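You operate a simulated robot arm through the tools that you are given. There is no shell and no other tool. Be economical: measure what you need, move in short steps, check, and stop when the job is done.

You are at the controls of a simulated robot arm. One attempt, no reset.

TASK
Scrub the dirt off the green saucer with the round scrub brush.
Fine: brush back; saucer on the long counter, the wide orange pot standing in it.

Only the result counts: the job must be done as asked and must still hold three seconds after the hand-in. Knocking over, shifting, dropping, spilling or breaking anything else fails it.

THE ROBOT
A 7-joint arm with a two-finger parallel gripper, fixed in place. Base frame: the origin is at the foot of the arm, x ahead of it, y to its left, z up; the work surface is at about z = 0.91. Readings come in m, rad, newtons and seconds.
With the tool pointing down near the work surface it reaches from about 0.34 to 0.78 m from the base axis. Its first joint turns from -2.897 to 2.897 rad. Payload 3.91 kg.
Tool frame: the origin (TCP) lies between the finger pads and is the grasp point; the fingertips stand 0.03 m ahead of it; z points along the fingers, y is the line along which they close. Largest opening 0.11 m; finger width 0.02, thickness 0.01; the body of the gripper, 0.048 by 0.112 m, starts 0.055 m behind the TCP.
Orientation is told as [roll, pitch, yaw] about the base's x, y, z axes, in that order, counted from this pose: with the fingers straight down and closing along the base's y, the tool's x points along the base's -x, its y along +y and its z along -z.

THE INTERFACE
- The arm moves only by the tool apply_moves. Its argument "deltas" is a list of rows, each an object (a shift or turn left out is 0, a gripper value left out holds the last) with "slide": the shift along the base's x, y, z in mm, a list of three; "turn": the turn, a rotation vector about the base's x, y, z in rad, a list of three; "hand": the finger opening in mm, from 0 to 110. In form: [{"slide": [dx, dy, dz], "turn": [rx, ry, rz], "hand": hand}, ...]. A call has 1 to 20 rows; each row is the pose to reach, as a shift and turn from the pose commanded when the call began. Each row takes 0.2 s and may step no farther than 0.05 m and 0.15 rad from the row before; otherwise, or with a gripper value out of range, the whole call is refused. A pose out of reach is approached as far as the arm can. The call stops where the force on the tool passes 40 N (or 10 N more than at its start, if that is more) or the arm is blocked; 0.2 s more then pass. Each finger travels about 0.153 m/s and halts on what it meets, pressing with about 32 N; the grip force reading is that of the motor and also rises with nothing between the fingers. The clock runs only during rows and for 0.2 s after the last one: add rows that repeat a pose to give the fingers time. It gives the time, the measured TCP pose, the force on the tool (base axes), the opening and the grip force at its end, in the units of the frame above (readings bear some noise).
- Cameras (640 x 400 px; columns grow to the right, rows downward): "scene" is fixed at [0.4013, -0.5003, 1.4805]; the picture's right is [0.86, -0.50, 0.00], its down [-0.31, -0.53, -0.79] and it looks along [0.40, 0.68, -0.61] (base axes); focal length 368 px, centre (320, 200). "wrist" rides on the gripper at [0.077, 0.007, -0.114] in the tool frame; the picture's right is [-0.09, 1.00, 0.00], its down [-0.80, -0.07, -0.59] and it looks along [-0.59, -0.05, 0.80] (tool axes); focal length 270 px, centre (320, 200). There is no depth. A picture from a camera that has moved, and an enlarged one, comes with that camera's place and axes in the base frame and with its lens.
- capture(camera): a new picture of that camera. The clock stands still meanwhile.
- slide_trunk(by): slides the trunk up (or, below 0, down) by that many m; the arm rides with it, the base frame stays. It gives what a move gives, with no picture.
- enlarge(camera, box): a new picture of the part [left, top, right, bottom] of that camera's present view, enlarged. The clock stands still meanwhile.
- close_job(): hands the job in; it is judged then, once.

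Work in short steps. Places have to be worked out from the pictures, the camera data and where the tool is seen: move nearer, look again, correct. Check each grasp and each placing, and mend what went wrong. You have 120 turns and 64 pictures in all, those below and enlarged ones among them. Open the gripper and draw the arm clear of the work before you hand the job in, unless the task says otherwise; then end with one line.

The tools are called as a command line: name --argument value ..., lists and objects as JSON in quotes. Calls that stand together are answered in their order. apply_moves: Moves the arm, as the interface text tells. Its arguments: {"type":"object","properties":{"deltas":{"type":"array","items":{"type":"object","properties":{"slide":{"type":"array","items":{"type":"number"}},"turn":{"type":"array","items":{"type":"number"}},"hand":{"type":"number"}}}}},"required":["deltas"]} The other tools are called the same way: slide_trunk (by) slides the trunk up or down; capture (camera) takes a picture; enlarge (camera, box) takes an enlarged picture of a part of a camera's view; close_job () hands the job in.

At the start:

```text
time: 0.0
tool_pos: [0.4929, -0.0263, 1.2093]
ee_rot: [-0.001, 0.0, 0.0]
ft_force: [0.8, 0.0, 0.0]
grip_width: 0.1098
gripper_force: 0.0
trunk travel left (down, up): [-0.55, 0.06]
```

scene: 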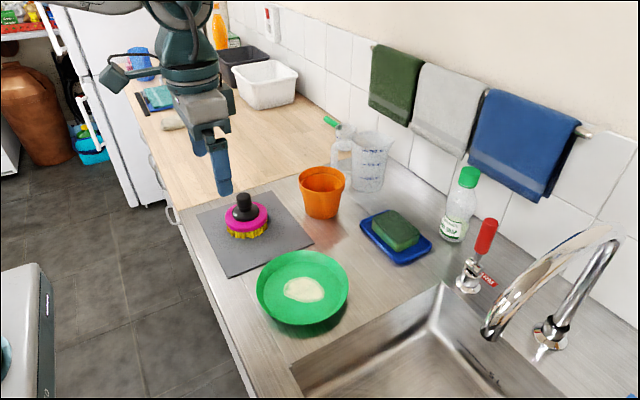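
wrist: 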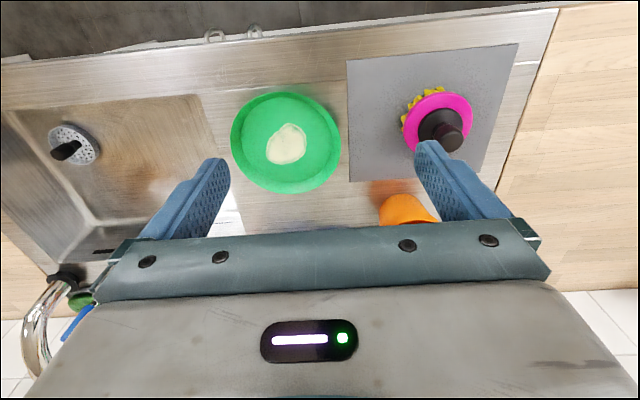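

I'll look closely at the brush, the saucer and the pot before moving.

enlarge --camera "scene" --box '[180, 150, 380, 340]'

enlarge --camera "scene" --box '[80, 0, 360, 220]'

```text
2.11 times, centred on (280, 245) of scene
camera zoom: at [0.4013, -0.5003, 1.4805], right [0.86, -0.5, 0.0], down [-0.31, -0.53, -0.79], along [0.4, 0.68, -0.61], focal length 774 px, centre (404, 105)
```

zoom: 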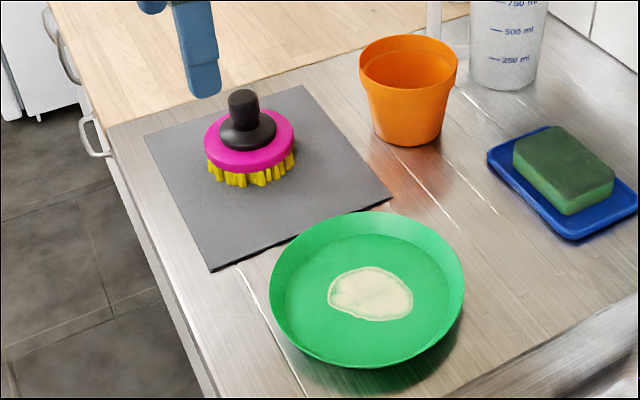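

```text
1.82 times, centred on (220, 110) of scene
camera zoom: at [0.4013, -0.5003, 1.4805], right [0.86, -0.5, 0.0], down [-0.31, -0.53, -0.79], along [0.4, 0.68, -0.61], focal length 668 px, centre (502, 364)
```

zoom: 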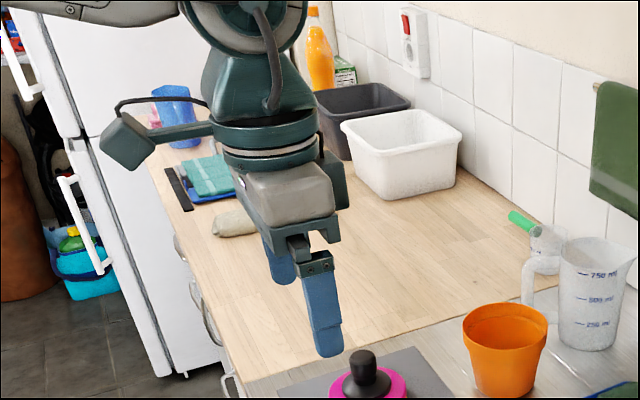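

The saucer sits near (0.60,-0.09), the brush near (0.576,0.116), and there is both steel and wood worktop. I need to know which surface is the "long counter", so I tilt the wrist camera up to look around.

apply_moves --deltas '[{"turn": [0, -0.14, 0]}, {"turn": [0, -0.28, 0]}, {"turn": [0, -0.42, 0]}, {"turn": [0, -0.56, 0]}, {"turn": [0, -0.6, 0]}]'

apply_moves --deltas '[{"turn": [0, 0, 0.14]}, {"turn": [0, 0, 0.28]}, {"turn": [0, 0, 0.42]}, {"turn": [0, 0, 0.56]}, {"turn": [0, 0, 0.7]}, {"turn": [0, 0, 0.84]}, {"turn": [0, 0, 0.98]}]'

capture --camera "wrist"

apply_moves --deltas '[{"turn": [0, 0, -0.14]}, {"turn": [0, 0, -0.28]}, {"turn": [0, 0, -0.42]}, {"turn": [0, 0, -0.56]}, {"turn": [0, 0, -0.7]}, {"turn": [0, 0, -0.84]}, {"turn": [0, 0, -0.98]}, {"turn": [0, 0, -1.12]}, {"turn": [0, 0, -1.26]}, {"turn": [0, 0, -1.4]}, {"turn": [0, 0, -1.54]}, {"turn": [0, 0, -1.68]}, {"turn": [0, 0, -1.82]}, {"turn": [0, 0, -1.96]}]'

capture --camera "wrist"

```text
time: 1.2
tool_pos: [0.4927, -0.0259, 1.2114]
ee_rot: [-0.001, -0.601, 0.001]
ft_force: [-1.0, 0.8, 0.3]
grip_width: 0.1097
gripper_force: 0.1
trunk travel left (down, up): [-0.55, 0.06]
```

```text
time: 2.8
tool_pos: [0.4939, -0.0265, 1.21]
ee_rot: [-0.001, -0.6, 0.984]
ft_force: [-0.2, 0.1, -0.2]
grip_width: 0.1102
gripper_force: 0.0
trunk travel left (down, up): [-0.55, 0.06]
```

```text
59 pictures are left
camera wrist: at [0.4166, -0.1302, 1.2606], right [-0.79, 0.61, 0.05], down [0.24, 0.23, 0.94], along [0.57, 0.76, -0.33], focal length 270 px, centre (320, 200)
```

wrist: 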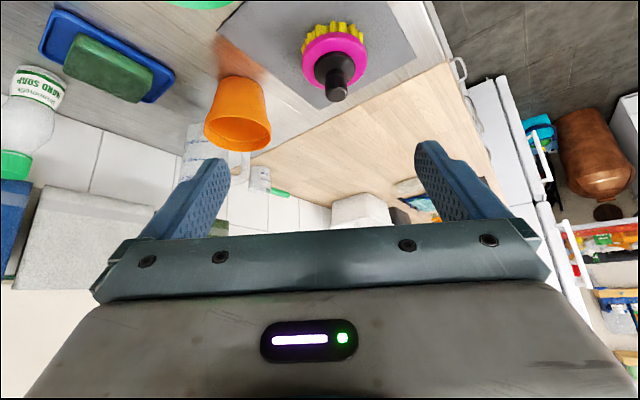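

```text
time: 5.8
tool_pos: [0.4934, -0.0244, 1.2092]
ee_rot: [0.001, -0.601, -0.98]
ft_force: [0.1, -0.1, -0.5]
grip_width: 0.1101
gripper_force: 0.1
trunk travel left (down, up): [-0.55, 0.06]
```

```text
58 pictures are left
camera wrist: at [0.4269, 0.0843, 1.2606], right [0.87, 0.49, 0.05], down [0.12, -0.31, 0.94], along [0.48, -0.81, -0.33], focal length 270 px, centre (320, 200)
```

wrist: 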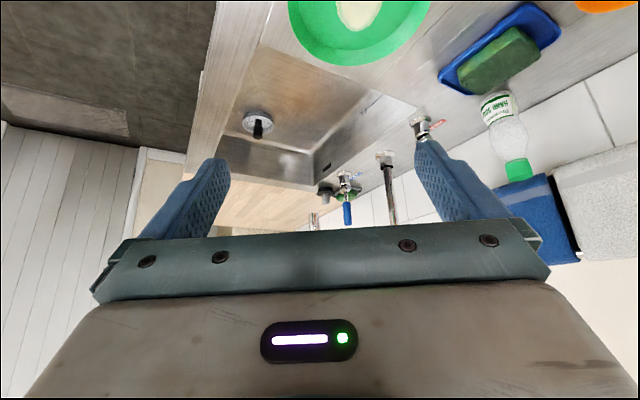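

Wood worktop at y > ~0.274 is the long counter (a short one lies beyond the sink), so the saucer must move there after scrubbing. First I level the tool and go near the brush to look.

apply_moves --deltas '[{"turn": [0, 0, 0.14]}, {"turn": [0, 0, 0.28]}, {"turn": [0, 0, 0.42]}, {"turn": [0, 0, 0.56]}, {"turn": [0, 0, 0.7]}, {"turn": [0, 0, 0.84]}, {"turn": [0, 0, 0.98]}]'

apply_moves --deltas '[{"turn": [0, 0.14, 0]}, {"turn": [0, 0.28, 0], "slide": [20, 30, 0]}, {"turn": [0, 0.42, 0], "slide": [30, 70, 0]}, {"turn": [0, 0.56, 0], "slide": [40, 110, 0]}, {"turn": [0, 0.6, 0], "slide": [50, 140, -20]}, {"turn": [0, 0.6, 0], "slide": [60, 142, -50]}, {"turn": [0, 0.6, 0], "slide": [60, 142, -80]}]'

capture --camera "wrist"

capture --camera "scene"

```text
time: 7.4
tool_pos: [0.492, -0.0262, 1.2106]
ee_rot: [0.003, -0.601, -0.001]
ft_force: [-0.1, 0.6, 0.0]
grip_width: 0.1101
gripper_force: 0.0
trunk travel left (down, up): [-0.55, 0.06]
```

```text
time: 9.0
tool_pos: [0.5533, 0.1156, 1.1303]
ee_rot: [-0.001, 0.0, 0.001]
ft_force: [-0.2, -0.1, 0.4]
grip_width: 0.1103
gripper_force: 0.1
trunk travel left (down, up): [-0.55, 0.06]
```

```text
57 pictures are left
camera wrist: at [0.4762, 0.1209, 1.2445], right [0.09, 1.0, 0.0], down [0.8, -0.07, 0.59], along [0.59, -0.05, -0.8], focal length 270 px, centre (320, 200)
```

wrist: 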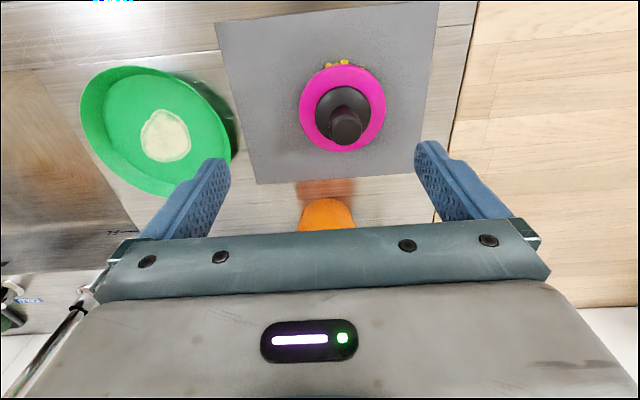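

```text
56 pictures are left
```

scene: 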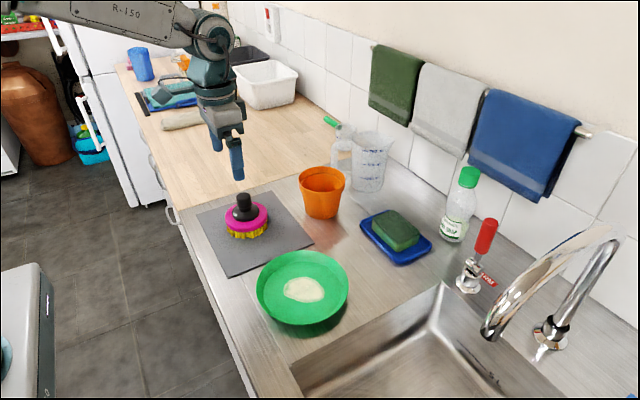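

The brush knob is at about (0.576,0.137), top near z 0.995. I move above it with a partly closed hand and check.

apply_moves --deltas '[{"slide": [12, 11, 0], "hand": 75}, {"slide": [23, 21, -20], "hand": 75}, {"slide": [23, 21, -60], "hand": 75}, {"slide": [23, 21, -85], "hand": 75}]'

capture --camera "wrist"

enlarge --camera "scene" --box '[190, 130, 310, 260]'

```text
time: 10.0
tool_pos: [0.5764, 0.1355, 1.0468]
ee_rot: [0.001, 0.0, -0.001]
ft_force: [0.2, -0.8, -0.7]
grip_width: 0.0751
gripper_force: 0.1
trunk travel left (down, up): [-0.55, 0.06]
```

```text
55 pictures are left
camera wrist: at [0.4982, 0.1416, 1.1607], right [0.09, 1.0, 0.0], down [0.8, -0.07, 0.59], along [0.59, -0.05, -0.8], focal length 270 px, centre (320, 200)
```

wrist: 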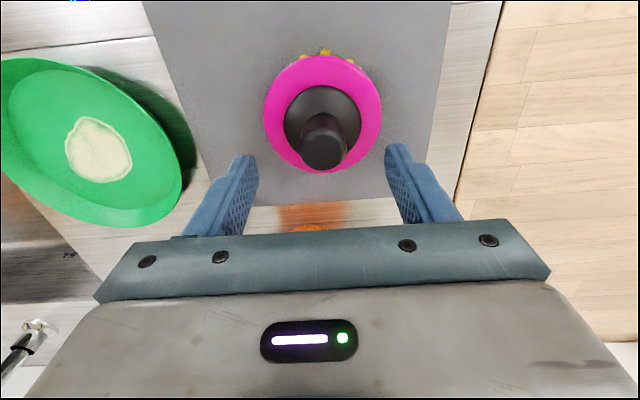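

```text
3.08 times, centred on (250, 195) of scene
camera zoom: at [0.4013, -0.5003, 1.4805], right [0.86, -0.5, 0.0], down [-0.31, -0.53, -0.79], along [0.4, 0.68, -0.61], focal length 1131 px, centre (535, 215)
```

zoom: 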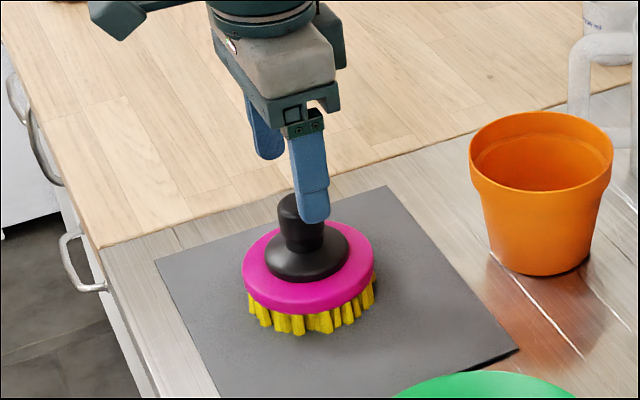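

Alignment looks good (knob at ~(0.578,0.137)); I descend to TCP z≈0.99 and close.

apply_moves --deltas '[{"slide": [2, 1, -20]}, {"slide": [2, 1, -40]}, {"slide": [2, 1, -56]}, {"slide": [2, 1, -56]}]'

apply_moves --deltas '[{"hand": 50}, {"hand": 25}, {"hand": 25}, {"hand": 20}, {"hand": 20}]'

enlarge --camera "scene" --box '[190, 130, 310, 260]'

```text
time: 11.0
tool_pos: [0.5772, 0.1362, 0.99]
ee_rot: [0.002, 0.001, 0.0]
ft_force: [0.3, -0.5, -1.0]
grip_width: 0.075
gripper_force: 0.0
trunk travel left (down, up): [-0.55, 0.06]
```

```text
time: 12.2
tool_pos: [0.577, 0.1366, 0.9897]
ee_rot: [0.0, -0.002, 0.001]
ft_force: [-0.3, -0.6, -0.2]
grip_width: 0.0571
gripper_force: 32.2
trunk travel left (down, up): [-0.55, 0.06]
```

```text
3.08 times, centred on (250, 195) of scene
camera zoom: at [0.4013, -0.5003, 1.4805], right [0.86, -0.5, 0.0], down [-0.31, -0.53, -0.79], along [0.4, 0.68, -0.61], focal length 1131 px, centre (535, 215)
```

zoom: 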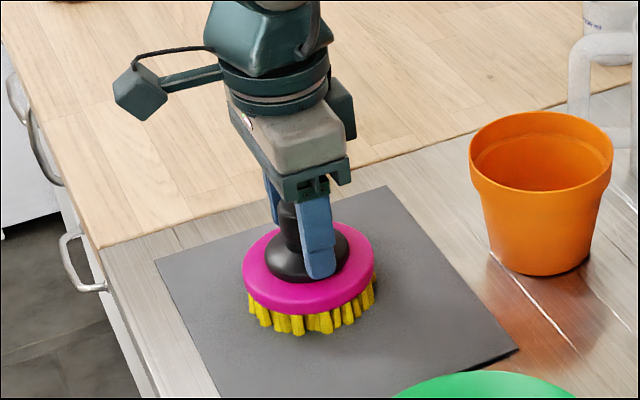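

It closed on the wider dome (57 mm); I open, raise 15 mm and close on the knob itself.

apply_moves --deltas '[{"hand": 70}, {"hand": 70}, {"hand": 70, "slide": [0, 0, 14]}, {"hand": 70, "slide": [0, 0, 14]}, {"hand": 40, "slide": [0, 0, 14]}, {"hand": 20, "slide": [0, 0, 14]}, {"hand": 20, "slide": [0, 0, 14]}, {"hand": 20, "slide": [0, 0, 14]}]'

enlarge --camera "scene" --box '[190, 130, 310, 260]'

```text
time: 14.0
tool_pos: [0.5781, 0.1364, 1.0033]
ee_rot: [0.0, -0.001, 0.001]
ft_force: [0.7, 1.0, 2.9]
grip_width: 0.0302
gripper_force: 31.7
trunk travel left (down, up): [-0.55, 0.06]
```

```text
3.08 times, centred on (250, 195) of scene
camera zoom: at [0.4013, -0.5003, 1.4805], right [0.86, -0.5, 0.0], down [-0.31, -0.53, -0.79], along [0.4, 0.68, -0.61], focal length 1131 px, centre (535, 215)
```

zoom: 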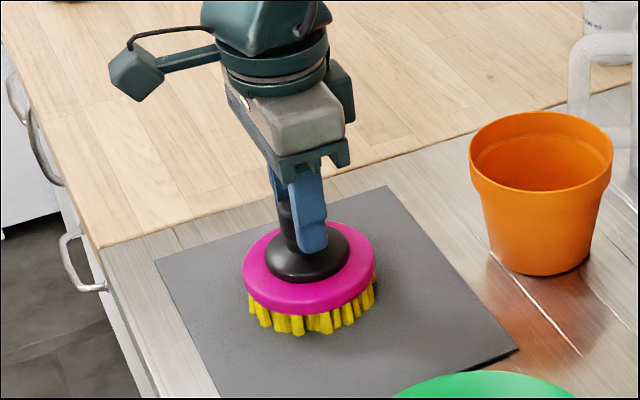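

Knob held at 30 mm. I lift it and carry it over the saucer.

apply_moves --deltas '[{"slide": [0, 0, 30]}, {"slide": [0, 0, 70]}, {"slide": [0, 0, 90]}, {"slide": [3, -45, 90]}, {"slide": [6, -90, 90]}, {"slide": [10, -135, 90]}, {"slide": [14, -180, 90]}, {"slide": [18, -215, 90]}, {"slide": [19, -230, 90]}, {"slide": [19, -230, 70]}, {"slide": [19, -230, 70]}]'

capture --camera "wrist"

enlarge --camera "scene" --box '[220, 180, 380, 340]'

```text
time: 16.4
tool_pos: [0.5977, -0.0925, 1.0736]
ee_rot: [0.0, 0.001, -0.001]
ft_force: [0.5, -0.5, -1.5]
grip_width: 0.03
gripper_force: 32.7
trunk travel left (down, up): [-0.55, 0.06]
```

```text
51 pictures are left
camera wrist: at [0.5204, -0.087, 1.1874], right [0.09, 1.0, 0.0], down [0.8, -0.07, 0.59], along [0.59, -0.05, -0.8], focal length 270 px, centre (320, 200)
```

wrist: 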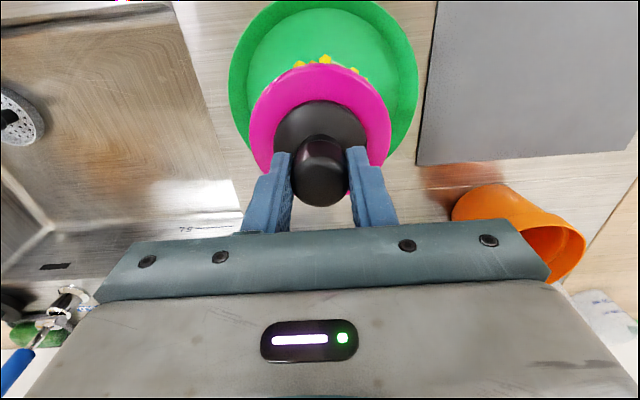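

```text
2.50 times, centred on (300, 260) of scene
camera zoom: at [0.4013, -0.5003, 1.4805], right [0.86, -0.5, 0.0], down [-0.31, -0.53, -0.79], along [0.4, 0.68, -0.61], focal length 919 px, centre (370, 50)
```

zoom: 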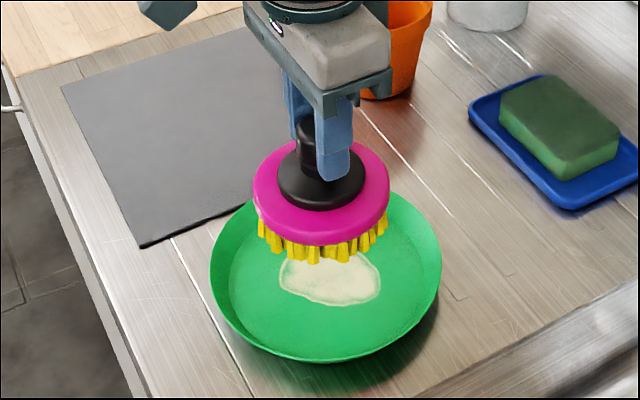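

The brush is over the dirt. I lower it to just above the floor of the saucer and check the centring.

apply_moves --deltas '[{"slide": [0, 0, -20]}, {"slide": [0, 0, -40]}, {"slide": [0, 0, -52]}, {"slide": [0, 0, -58]}]'

enlarge --camera "scene" --box '[220, 180, 380, 340]'

```text
time: 17.4
tool_pos: [0.5962, -0.0935, 1.0155]
ee_rot: [0.0, 0.0, 0.0]
ft_force: [-0.1, -0.1, -0.2]
grip_width: 0.0302
gripper_force: 32.4
trunk travel left (down, up): [-0.55, 0.06]
```

```text
2.50 times, centred on (300, 260) of scene
camera zoom: at [0.4013, -0.5003, 1.4805], right [0.86, -0.5, 0.0], down [-0.31, -0.53, -0.79], along [0.4, 0.68, -0.61], focal length 919 px, centre (370, 50)
```

zoom: 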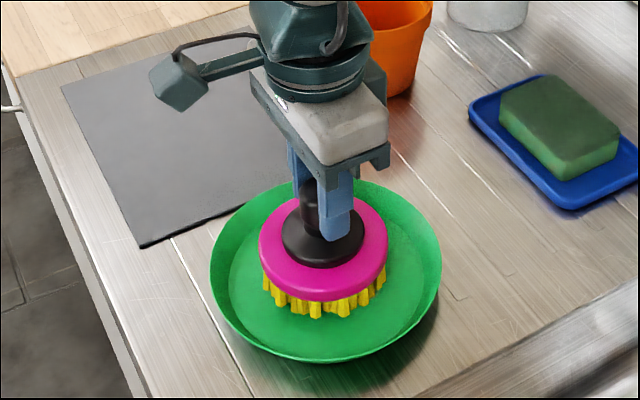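

The brush covers the dirt well. I lower it gently until contact.

apply_moves --deltas '[{"slide": [0, -2, -3]}, {"slide": [0, -2, -6]}, {"slide": [0, -2, -8]}, {"slide": [0, -2, -8]}]'

```text
time: 18.4
tool_pos: [0.5981, -0.0947, 1.0059]
ee_rot: [0.0, 0.0, 0.0]
ft_force: [-0.7, 0.3, -0.9]
grip_width: 0.0301
gripper_force: 31.5
trunk travel left (down, up): [-0.55, 0.06]
```

apply_moves --deltas '[{"slide": [0, 0, -2]}, {"slide": [0, 0, -3]}, {"slide": [0, 0, -4]}, {"slide": [0, 0, -4]}]'

```text
time: 19.4
tool_pos: [0.5973, -0.0961, 1.0039]
ee_rot: [0.0, -0.002, 0.0]
ft_force: [1.0, 0.3, 6.7]
grip_width: 0.03
gripper_force: 32.1
trunk travel left (down, up): [-0.55, 0.06]
```

Contact at 6.7 N. Now I scrub with short strokes in x and y.

apply_moves --deltas '[{"slide": [9, 0, 0]}, {"slide": [18, 0, 0]}, {"slide": [9, 0, 0]}, {"slide": [-9, 0, 0]}, {"slide": [-18, 0, 0]}, {"slide": [-9, 9, 0]}, {"slide": [0, 18, 0]}, {"slide": [12, 12, 0]}, {"slide": [18, 0, 0]}, {"slide": [12, -12, 0]}, {"slide": [0, -18, 0]}, {"slide": [-12, -12, 0]}, {"slide": [-18, 0, 0]}, {"slide": [-12, 12, 0]}, {"slide": [0, 18, 0]}, {"slide": [0, 6, 0]}, {"slide": [0, -6, 0]}, {"slide": [0, -18, 0]}, {"slide": [0, -6, 0]}, {"slide": [0, 0, 0]}]'

enlarge --camera "scene" --box '[220, 180, 380, 340]'

```text
time: 23.6
tool_pos: [0.5957, -0.0964, 1.003]
ee_rot: [-0.003, -0.003, -0.002]
ft_force: [0.7, -3.9, 11.0]
grip_width: 0.0302
gripper_force: 31.9
trunk travel left (down, up): [-0.55, 0.06]
```

```text
2.50 times, centred on (300, 260) of scene
camera zoom: at [0.4013, -0.5003, 1.4805], right [0.86, -0.5, 0.0], down [-0.31, -0.53, -0.79], along [0.4, 0.68, -0.61], focal length 919 px, centre (370, 50)
```

zoom: 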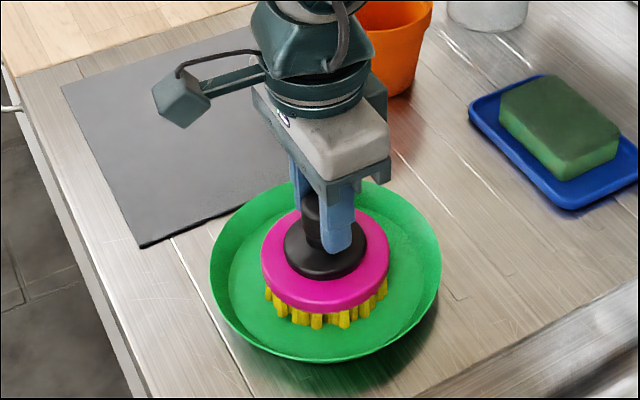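

The saucer stayed put. I lift to see whether dirt remains.

apply_moves --deltas '[{"slide": [0, 0, 30]}, {"slide": [0, 0, 70]}, {"slide": [0, 20, 90]}, {"slide": [0, 60, 90]}, {"slide": [0, 100, 90]}, {"slide": [0, 100, 90]}]'

enlarge --camera "scene" --box '[220, 180, 380, 340]'

```text
time: 25.0
tool_pos: [0.5942, 0.0049, 1.0938]
ee_rot: [0.0, -0.001, -0.001]
ft_force: [0.2, 0.6, -1.1]
grip_width: 0.0297
gripper_force: 32.3
trunk travel left (down, up): [-0.55, 0.06]
```

```text
2.50 times, centred on (300, 260) of scene
camera zoom: at [0.4013, -0.5003, 1.4805], right [0.86, -0.5, 0.0], down [-0.31, -0.53, -0.79], along [0.4, 0.68, -0.61], focal length 919 px, centre (370, 50)
```

zoom: 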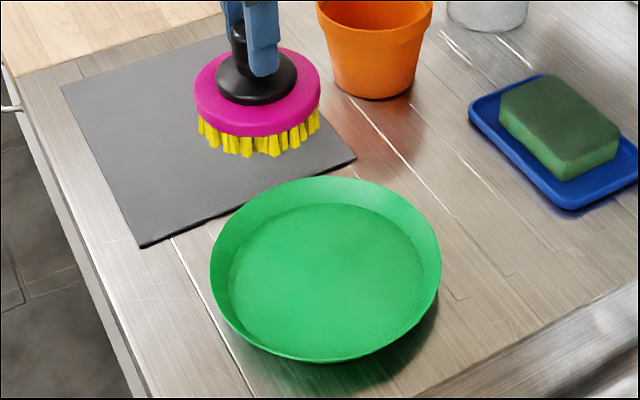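

The saucer is clean. I return the brush to its original spot on the mat.

apply_moves --deltas '[{"slide": [-7, 45, 0]}, {"slide": [-14, 90, 0]}, {"slide": [-19, 132, 0]}, {"slide": [-19, 132, -30]}, {"slide": [-19, 132, -65]}, {"slide": [-19, 132, -82]}, {"slide": [-19, 132, -89]}, {"slide": [-19, 132, -89]}]'

enlarge --camera "scene" --box '[190, 130, 310, 260]'

```text
time: 26.8
tool_pos: [0.5772, 0.1364, 1.0036]
ee_rot: [0.0, -0.002, 0.0]
ft_force: [1.2, 0.6, 1.2]
grip_width: 0.03
gripper_force: 32.0
trunk travel left (down, up): [-0.55, 0.06]
```

```text
3.08 times, centred on (250, 195) of scene
camera zoom: at [0.4013, -0.5003, 1.4805], right [0.86, -0.5, 0.0], down [-0.31, -0.53, -0.79], along [0.4, 0.68, -0.61], focal length 1131 px, centre (535, 215)
```

zoom: 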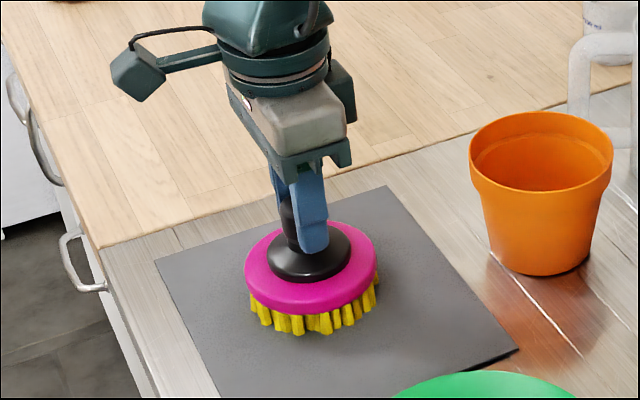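

The brush is back exactly where it was. I release it, rise, and go look at the saucer from above for its rim geometry.

apply_moves --deltas '[{"hand": 70}, {"hand": 70}, {"slide": [0, 0, 40], "hand": 70}, {"slide": [0, 0, 80], "hand": 80}, {"slide": [-10, -40, 110], "hand": 80}, {"slide": [-20, -85, 110], "hand": 80}, {"slide": [-30, -130, 110], "hand": 80}, {"slide": [-40, -175, 110], "hand": 80}, {"slide": [-50, -215, 110], "hand": 80}, {"slide": [-60, -230, 110], "hand": 80}]'

capture --camera "wrist"

enlarge --camera "scene" --box '[180, 150, 380, 340]'

```text
refused: row 5 steps farther than a row can; nothing moved
```

```text
45 pictures are left
camera wrist: at [0.5012, 0.142, 1.1176], right [0.09, 1.0, 0.0], down [0.8, -0.07, 0.6], along [0.59, -0.05, -0.8], focal length 270 px, centre (320, 200)
```

wrist: 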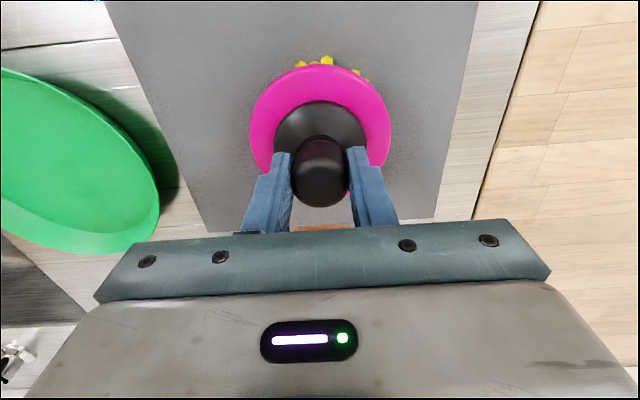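

```text
2.11 times, centred on (280, 245) of scene
camera zoom: at [0.4013, -0.5003, 1.4805], right [0.86, -0.5, 0.0], down [-0.31, -0.53, -0.79], along [0.4, 0.68, -0.61], focal length 774 px, centre (404, 105)
```

zoom: 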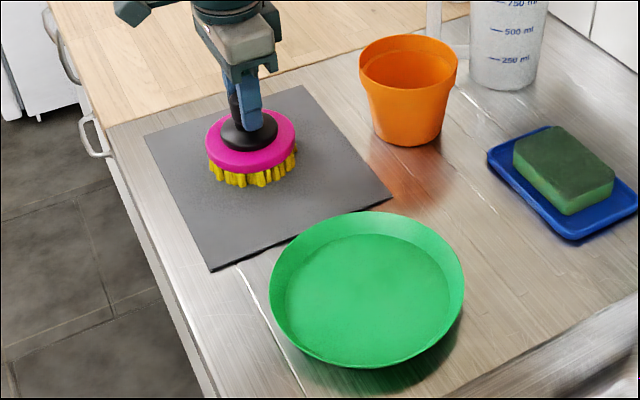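

A row step was too long; I redo it with smaller steps.

apply_moves --deltas '[{"hand": 70}, {"hand": 70}, {"slide": [0, 0, 40], "hand": 70}, {"slide": [0, 0, 80], "hand": 80}, {"slide": [0, -25, 110], "hand": 80}, {"slide": [-12, -70, 110], "hand": 80}, {"slide": [-25, -115, 110], "hand": 80}, {"slide": [-40, -160, 110], "hand": 80}, {"slide": [-55, -200, 110], "hand": 80}, {"slide": [-60, -230, 110], "hand": 80}]'

capture --camera "wrist"

enlarge --camera "scene" --box '[180, 150, 380, 340]'

```text
time: 29.0
tool_pos: [0.5176, -0.0922, 1.115]
ee_rot: [0.0, -0.001, 0.0]
ft_force: [-0.2, -1.6, -0.1]
grip_width: 0.0799
gripper_force: 0.1
trunk travel left (down, up): [-0.55, 0.06]
```

```text
43 pictures are left
camera wrist: at [0.4403, -0.0867, 1.2291], right [0.09, 1.0, 0.0], down [0.8, -0.07, 0.59], along [0.59, -0.05, -0.8], focal length 270 px, centre (320, 200)
```

wrist: 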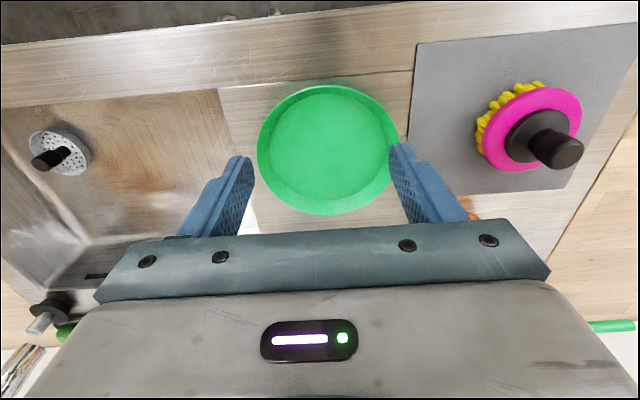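

```text
2.11 times, centred on (280, 245) of scene
camera zoom: at [0.4013, -0.5003, 1.4805], right [0.86, -0.5, 0.0], down [-0.31, -0.53, -0.79], along [0.4, 0.68, -0.61], focal length 774 px, centre (404, 105)
```

zoom: 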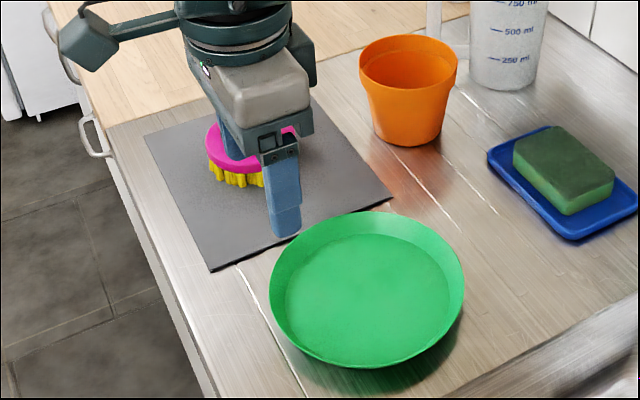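

Rim: centre ≈(0.595,-0.091), radius ≈0.085, top z≈0.937, wall sloping ~25°. I'll pinch the wall on the -y side with the tool tilted 0.4 rad to match; first I go to a pre-grasp point.

apply_moves --deltas '[{"slide": [20, -35, 0], "turn": [0.1, 0, 0], "hand": 60}, {"slide": [45, -70, 0], "turn": [0.2, 0, 0], "hand": 40}, {"slide": [76, -100, 0], "turn": [0.3, 0, 0], "hand": 30}, {"slide": [76, -113, -20], "turn": [0.4, 0, 0], "hand": 30}, {"slide": [76, -113, -60], "turn": [0.4, 0, 0], "hand": 30}, {"slide": [76, -113, -95], "turn": [0.4, 0, 0], "hand": 30}, {"slide": [76, -113, -95], "turn": [0.4, 0, 0], "hand": 30}]'

capture --camera "wrist"

enlarge --camera "scene" --box '[220, 180, 400, 340]'

```text
time: 30.6
tool_pos: [0.5946, -0.2073, 1.0205]
ee_rot: [0.399, -0.001, -0.001]
ft_force: [0.6, -0.1, 0.8]
grip_width: 0.0299
gripper_force: 0.1
trunk travel left (down, up): [-0.55, 0.06]
```

```text
41 pictures are left
camera wrist: at [0.5181, -0.2463, 1.128], right [0.09, 0.92, 0.39], down [0.8, -0.3, 0.52], along [0.59, 0.27, -0.76], focal length 270 px, centre (320, 200)
```

wrist: 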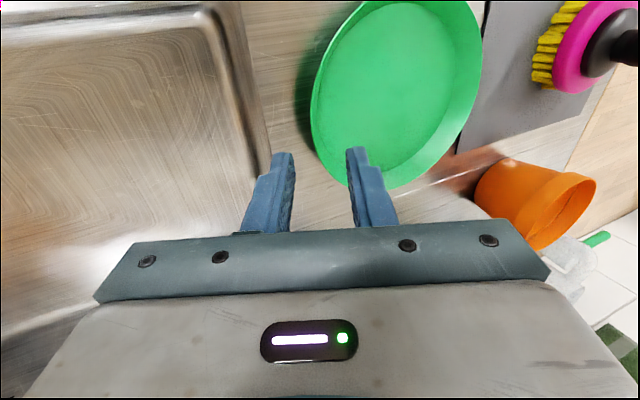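

```text
2.50 times, centred on (310, 260) of scene
camera zoom: at [0.4013, -0.5003, 1.4805], right [0.86, -0.5, 0.0], down [-0.31, -0.53, -0.79], along [0.4, 0.68, -0.61], focal length 919 px, centre (345, 50)
```

zoom: 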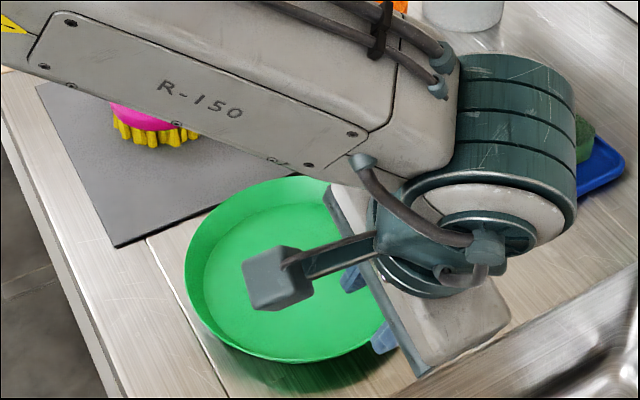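

The rim lies about 4 mm to the outside of the finger axis. I shift, then go in along the finger axis part-way and look.

apply_moves --deltas '[{"slide": [0, 6, -22]}, {"slide": [0, 14, -42]}, {"slide": [0, 19, -54]}, {"slide": [0, 19, -54]}]'

capture --camera "wrist"

```text
time: 31.6
tool_pos: [0.5941, -0.1874, 0.9656]
ee_rot: [0.401, 0.0, 0.0]
ft_force: [-0.1, -0.6, -0.4]
grip_width: 0.0299
gripper_force: 0.0
trunk travel left (down, up): [-0.55, 0.06]
```

```text
39 pictures are left
camera wrist: at [0.5167, -0.2268, 1.0731], right [0.09, 0.92, 0.39], down [0.8, -0.3, 0.52], along [0.59, 0.26, -0.76], focal length 270 px, centre (320, 200)
```

wrist: 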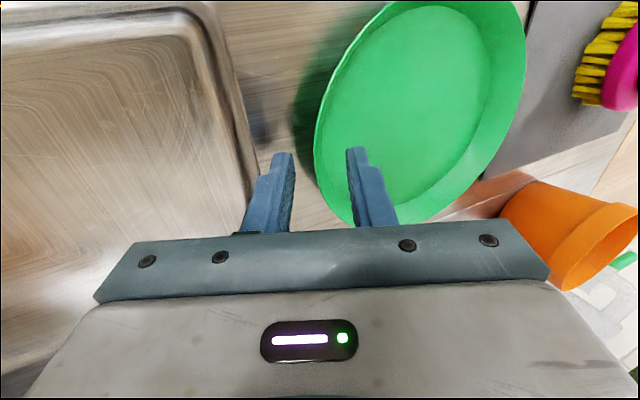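

Fingers straddle the rim. I go the last ~15 mm and close.

apply_moves --deltas '[{"slide": [0, 3, -7]}, {"slide": [0, 6, -13]}, {"slide": [0, 6, -14]}]'

apply_moves --deltas '[{"hand": 15}, {"hand": 0}, {"hand": 0}, {"hand": 0}]'

capture --camera "wrist"

```text
time: 32.4
tool_pos: [0.5941, -0.1815, 0.9517]
ee_rot: [0.401, 0.001, 0.0]
ft_force: [-0.4, 0.3, -0.3]
grip_width: 0.0302
gripper_force: 0.1
trunk travel left (down, up): [-0.55, 0.06]
```

```text
time: 33.4
tool_pos: [0.5934, -0.1814, 0.9519]
ee_rot: [0.4, -0.002, 0.001]
ft_force: [2.7, 0.8, 12.2]
grip_width: 0.0066
gripper_force: 32.0
trunk travel left (down, up): [-0.55, 0.06]
```

```text
38 pictures are left
camera wrist: at [0.5162, -0.2195, 1.0595], right [0.09, 0.92, 0.39], down [0.8, -0.3, 0.52], along [0.59, 0.26, -0.76], focal length 270 px, centre (320, 200)
```

wrist: 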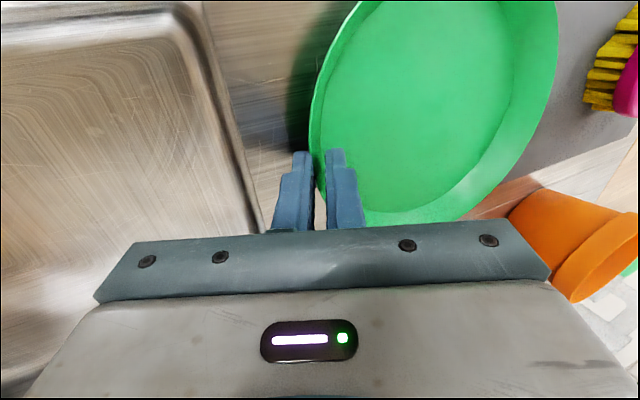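

Rim held (6.6 mm). I lift slightly to test the hold.

apply_moves --deltas '[{"slide": [0, 0, 10]}, {"slide": [0, 0, 25]}, {"slide": [0, 0, 40]}, {"slide": [0, 0, 40]}]'

enlarge --camera "scene" --box '[200, 160, 400, 340]'

capture --camera "wrist"

```text
time: 34.4
tool_pos: [0.5916, -0.1814, 0.9926]
ee_rot: [0.4, 0.001, 0.0]
ft_force: [-0.2, 0.6, 0.1]
grip_width: 0.0042
gripper_force: 32.0
trunk travel left (down, up): [-0.55, 0.06]
```

```text
2.22 times, centred on (300, 250) of scene
camera zoom: at [0.4013, -0.5003, 1.4805], right [0.86, -0.5, 0.0], down [-0.31, -0.53, -0.79], along [0.4, 0.68, -0.61], focal length 817 px, centre (364, 89)
```

zoom: 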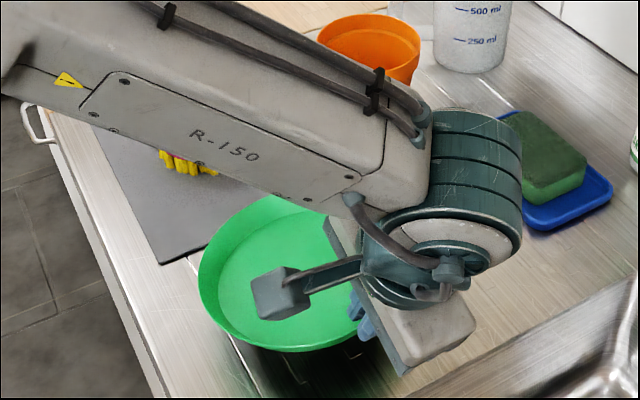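

```text
36 pictures are left
camera wrist: at [0.5148, -0.2203, 1.1003], right [0.09, 0.92, 0.39], down [0.8, -0.3, 0.52], along [0.59, 0.26, -0.76], focal length 270 px, centre (320, 200)
```

wrist: 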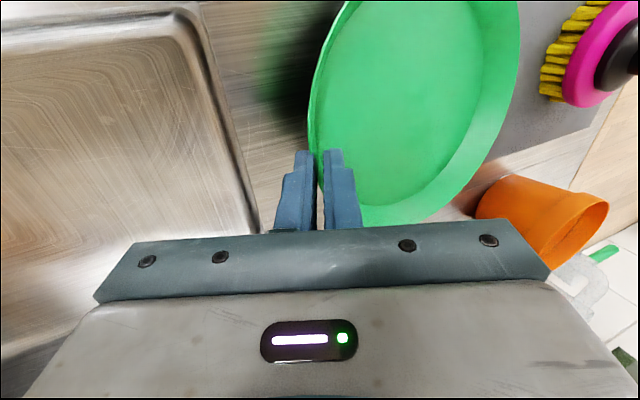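

The hold works, with the far side sagging a bit. I lift high enough to clear brush and pot, then carry it toward the wooden counter.

apply_moves --deltas '[{"slide": [0, 0, 30]}, {"slide": [0, 0, 70]}, {"slide": [0, 0, 110]}, {"slide": [0, 0, 150]}, {"slide": [-2, 20, 150]}, {"slide": [-4, 50, 150]}, {"slide": [-8, 85, 150]}, {"slide": [-10, 120, 150]}, {"slide": [-12, 155, 150]}, {"slide": [-15, 190, 150]}, {"slide": [-18, 225, 150]}, {"slide": [-20, 260, 150]}, {"slide": [-20, 295, 150]}, {"slide": [-20, 330, 150]}, {"slide": [-20, 365, 150]}, {"slide": [-20, 400, 150]}, {"slide": [-20, 435, 150]}, {"slide": [-20, 465, 150]}, {"slide": [-20, 490, 150]}, {"slide": [-20, 490, 150]}]'

capture --camera "wrist"

capture --camera "scene"

```text
time: 38.6
tool_pos: [0.573, 0.3079, 1.1409]
ee_rot: [0.399, -0.001, 0.0]
ft_force: [-0.4, 0.1, -0.8]
grip_width: 0.0038
gripper_force: 32.0
trunk travel left (down, up): [-0.55, 0.06]
```

```text
35 pictures are left
camera wrist: at [0.495, 0.2705, 1.2488], right [0.09, 0.92, 0.39], down [0.8, -0.3, 0.52], along [0.59, 0.26, -0.76], focal length 270 px, centre (320, 200)
```

wrist: 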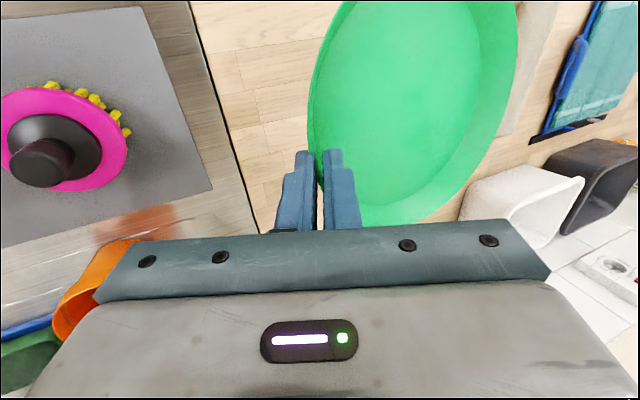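

```text
34 pictures are left
```

scene: 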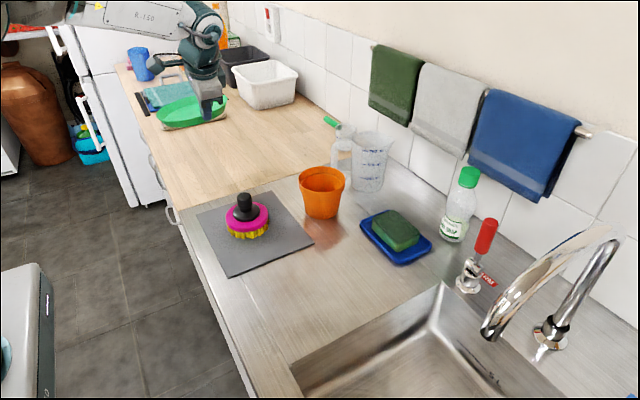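

The saucer sags about 0.15 rad; I level it by turning the tool and lower it toward the wood.

apply_moves --deltas '[{"turn": [0.08, 0, 0], "slide": [0, 0, 0]}, {"turn": [0.15, 0, 0], "slide": [0, 0, -30]}, {"turn": [0.15, 0, 0], "slide": [0, 0, -70]}, {"turn": [0.15, 0, 0], "slide": [0, 0, -110]}, {"turn": [0.15, 0, 0], "slide": [0, 0, -150]}, {"turn": [0.15, 0, 0], "slide": [0, 0, -165]}, {"turn": [0.15, 0, 0], "slide": [0, 0, -165]}]'

enlarge --camera "scene" --box '[130, 60, 290, 200]'

capture --camera "wrist"

```text
time: 40.2
tool_pos: [0.5738, 0.3114, 0.9786]
ee_rot: [0.551, 0.0, 0.001]
ft_force: [-0.3, -0.5, -0.4]
grip_width: 0.0037
gripper_force: 32.4
trunk travel left (down, up): [-0.55, 0.06]
```

```text
2.86 times, centred on (210, 130) of scene
camera zoom: at [0.4013, -0.5003, 1.4805], right [0.86, -0.5, 0.0], down [-0.31, -0.53, -0.79], along [0.4, 0.68, -0.61], focal length 1050 px, centre (634, 400)
```

zoom: 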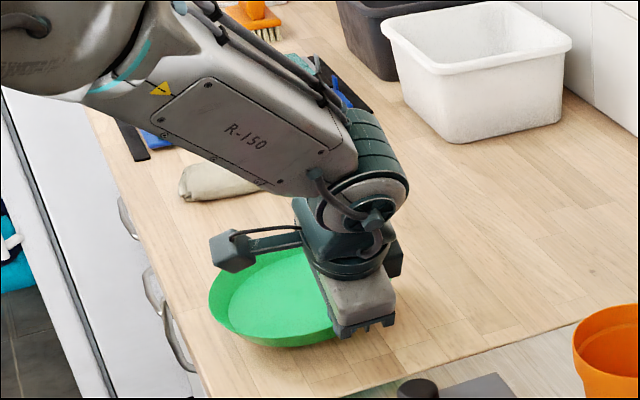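

```text
32 pictures are left
camera wrist: at [0.4969, 0.2567, 1.0785], right [0.09, 0.85, 0.52], down [0.8, -0.37, 0.47], along [0.59, 0.38, -0.71], focal length 270 px, centre (320, 200)
```

wrist: 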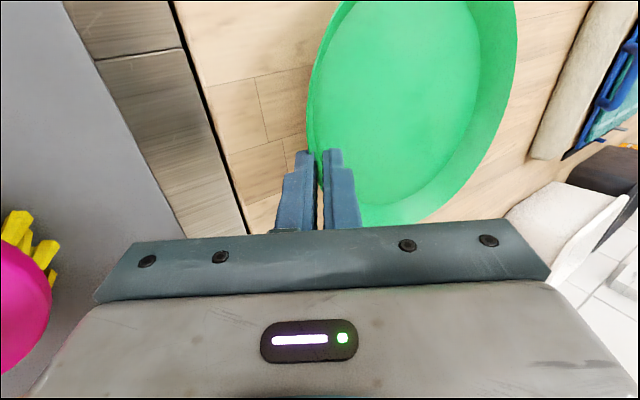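

It looks level over the wood. I lower in small steps until contact.

apply_moves --deltas '[{"slide": [0, 0, -6]}, {"slide": [0, 0, -12]}, {"slide": [0, 0, -17]}, {"slide": [0, 0, -20]}, {"slide": [0, 0, -20]}]'

```text
time: 41.4
tool_pos: [0.5742, 0.3104, 0.9577]
ee_rot: [0.549, -0.001, -0.001]
ft_force: [0.6, 0.3, -1.0]
grip_width: 0.0036
gripper_force: 32.0
trunk travel left (down, up): [-0.55, 0.06]
```

apply_moves --deltas '[{"slide": [0, 0, -3]}, {"slide": [0, 0, -5]}, {"slide": [0, 0, -7]}, {"slide": [0, 0, -7]}]'

enlarge --camera "scene" --box '[160, 100, 260, 200]'

```text
time: 42.4
tool_pos: [0.5742, 0.3092, 0.9523]
ee_rot: [0.552, -0.001, -0.002]
ft_force: [0.0, -1.5, 10.0]
grip_width: 0.0036
gripper_force: 31.9
trunk travel left (down, up): [-0.55, 0.06]
```

```text
4.00 times, centred on (210, 150) of scene
camera zoom: at [0.4013, -0.5003, 1.4805], right [0.86, -0.5, 0.0], down [-0.31, -0.53, -0.79], along [0.4, 0.68, -0.61], focal length 1470 px, centre (760, 400)
```

zoom: 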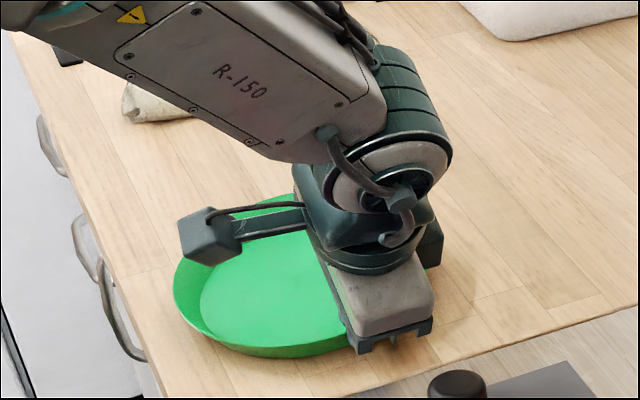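

Contact (10 N). I open just a little and withdraw along the finger axis.

apply_moves --deltas '[{"hand": 8}, {"hand": 14, "slide": [0, -1, 2]}, {"hand": 16, "slide": [0, -3, 4]}, {"hand": 20, "slide": [0, -8, 13]}, {"hand": 20, "slide": [0, -18, 30]}, {"hand": 20, "slide": [0, -36, 60]}, {"hand": 30, "slide": [0, -50, 105]}, {"hand": 30, "slide": [0, -50, 150]}]'

capture --camera "wrist"

enlarge --camera "scene" --box '[140, 80, 260, 200]'

```text
time: 44.2
tool_pos: [0.5705, 0.2609, 1.0974]
ee_rot: [0.55, 0.001, 0.0]
ft_force: [0.1, 0.2, 0.4]
grip_width: 0.0298
gripper_force: 0.0
trunk travel left (down, up): [-0.55, 0.06]
```

```text
30 pictures are left
camera wrist: at [0.494, 0.2059, 1.1979], right [0.09, 0.85, 0.52], down [0.8, -0.37, 0.47], along [0.59, 0.38, -0.71], focal length 270 px, centre (320, 200)
```

wrist: 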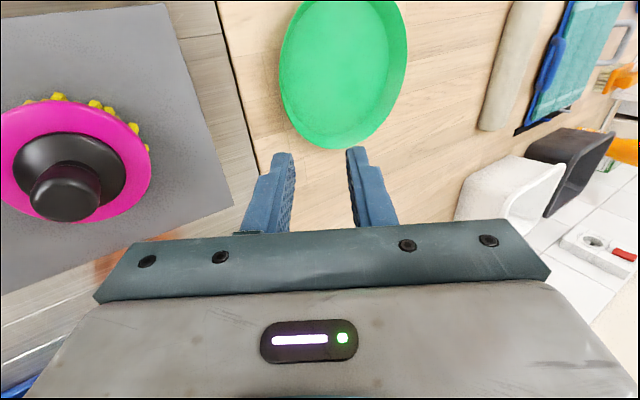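

```text
3.33 times, centred on (200, 140) of scene
camera zoom: at [0.4013, -0.5003, 1.4805], right [0.86, -0.5, 0.0], down [-0.31, -0.53, -0.79], along [0.4, 0.68, -0.61], focal length 1225 px, centre (720, 400)
```

zoom: 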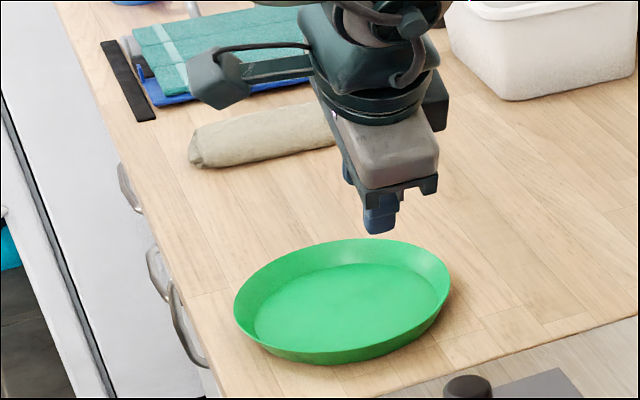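

The saucer sits flat on the wood. I level the tool and take a view from above to fix its centre.

apply_moves --deltas '[{"turn": [-0.14, 0, 0], "slide": [-15, 30, 10]}, {"turn": [-0.28, 0, 0], "slide": [-30, 60, 20]}, {"turn": [-0.42, 0, 0], "slide": [-45, 95, 30]}, {"turn": [-0.55, 0, 0], "slide": [-60, 129, 30]}, {"turn": [-0.55, 0, 0], "slide": [-60, 129, 30]}]'

capture --camera "wrist"

```text
time: 45.4
tool_pos: [0.5118, 0.3907, 1.1294]
ee_rot: [-0.002, 0.001, -0.002]
ft_force: [0.8, 0.8, -0.9]
grip_width: 0.0301
gripper_force: 0.1
trunk travel left (down, up): [-0.55, 0.06]
```

```text
28 pictures are left
camera wrist: at [0.4341, 0.397, 1.2436], right [0.09, 1.0, 0.0], down [0.8, -0.07, 0.6], along [0.59, -0.05, -0.8], focal length 270 px, centre (320, 200)
```

wrist: 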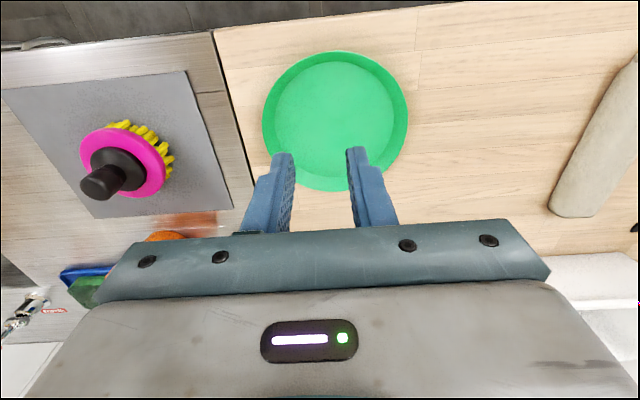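

Saucer centre is (0.562,0.403). Next I go view the pot, estimated at about (0.749,0.085) with its top near 1.013.

apply_moves --deltas '[{"slide": [20, -30, 20]}, {"slide": [45, -70, 30]}, {"slide": [70, -110, 30]}, {"slide": [95, -150, 30]}, {"slide": [120, -190, 30]}, {"slide": [145, -230, 30]}, {"slide": [170, -270, 30]}, {"slide": [195, -305, 30]}, {"slide": [195, -305, 30]}]'

capture --camera "wrist"

enlarge --camera "scene" --box '[260, 120, 420, 260]'

```text
time: 47.4
tool_pos: [0.7094, 0.0828, 1.16]
ee_rot: [0.001, 0.0, 0.001]
ft_force: [-0.9, 0.2, 0.4]
grip_width: 0.0302
gripper_force: 0.0
trunk travel left (down, up): [-0.55, 0.06]
```

```text
27 pictures are left
camera wrist: at [0.6321, 0.089, 1.2747], right [0.09, 1.0, 0.0], down [0.8, -0.07, 0.59], along [0.59, -0.05, -0.8], focal length 270 px, centre (320, 200)
```

wrist: 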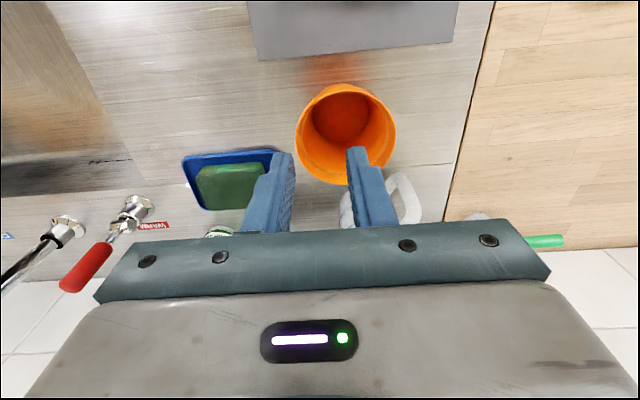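

```text
2.86 times, centred on (340, 190) of scene
camera zoom: at [0.4013, -0.5003, 1.4805], right [0.86, -0.5, 0.0], down [-0.31, -0.53, -0.79], along [0.4, 0.68, -0.61], focal length 1050 px, centre (263, 229)
```

zoom: 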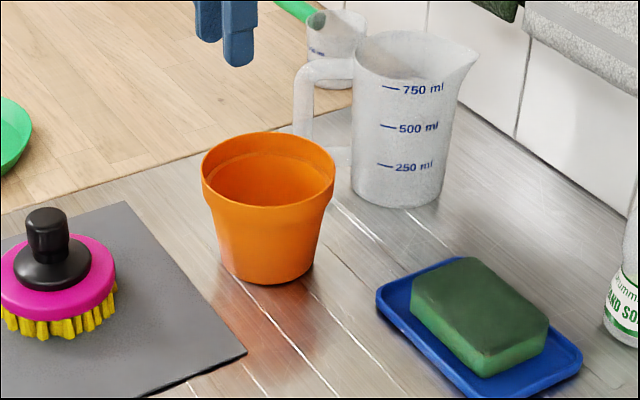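

Pot centre ≈(0.756,0.101), rim radius ≈0.055, top z≈1.0. I'll pinch its wall on the -y side; going to a pre-grasp just above with slight tilt.

apply_moves --deltas '[{"slide": [15, -20, -20], "turn": [0.1, 0, 0], "hand": 40}, {"slide": [35, -40, -50], "turn": [0.1, 0, 0], "hand": 40}, {"slide": [46, -44, -85], "turn": [0.1, 0, 0], "hand": 40}, {"slide": [46, -44, -97], "turn": [0.1, 0, 0], "hand": 40}, {"slide": [46, -44, -97], "turn": [0.1, 0, 0], "hand": 40}]'

capture --camera "wrist"

enlarge --camera "scene" --box '[260, 120, 420, 260]'

```text
time: 48.6
tool_pos: [0.7567, 0.0396, 1.0594]
ee_rot: [0.1, 0.0, 0.001]
ft_force: [-0.6, 0.5, 0.6]
grip_width: 0.04
gripper_force: 0.0
trunk travel left (down, up): [-0.55, 0.06]
```

```text
25 pictures are left
camera wrist: at [0.6787, 0.0346, 1.1748], right [0.09, 0.99, 0.1], down [0.8, -0.13, 0.58], along [0.59, 0.03, -0.81], focal length 270 px, centre (320, 200)
```

wrist: 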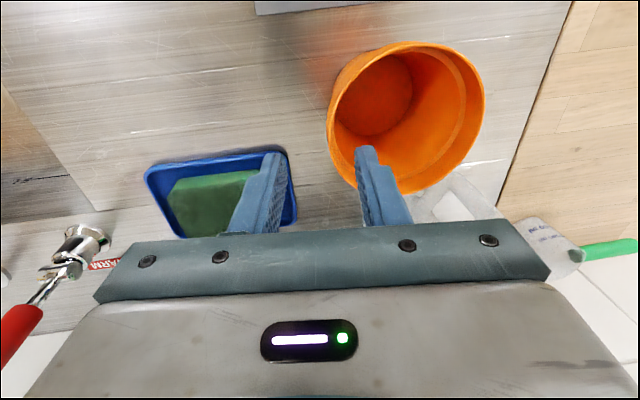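

```text
2.86 times, centred on (340, 190) of scene
camera zoom: at [0.4013, -0.5003, 1.4805], right [0.86, -0.5, 0.0], down [-0.31, -0.53, -0.79], along [0.4, 0.68, -0.61], focal length 1050 px, centre (263, 229)
```

zoom: 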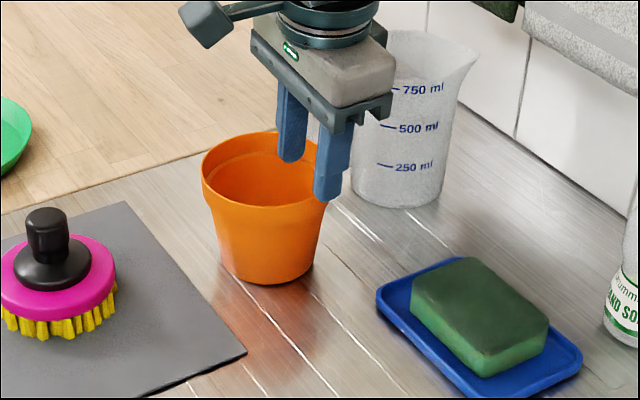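

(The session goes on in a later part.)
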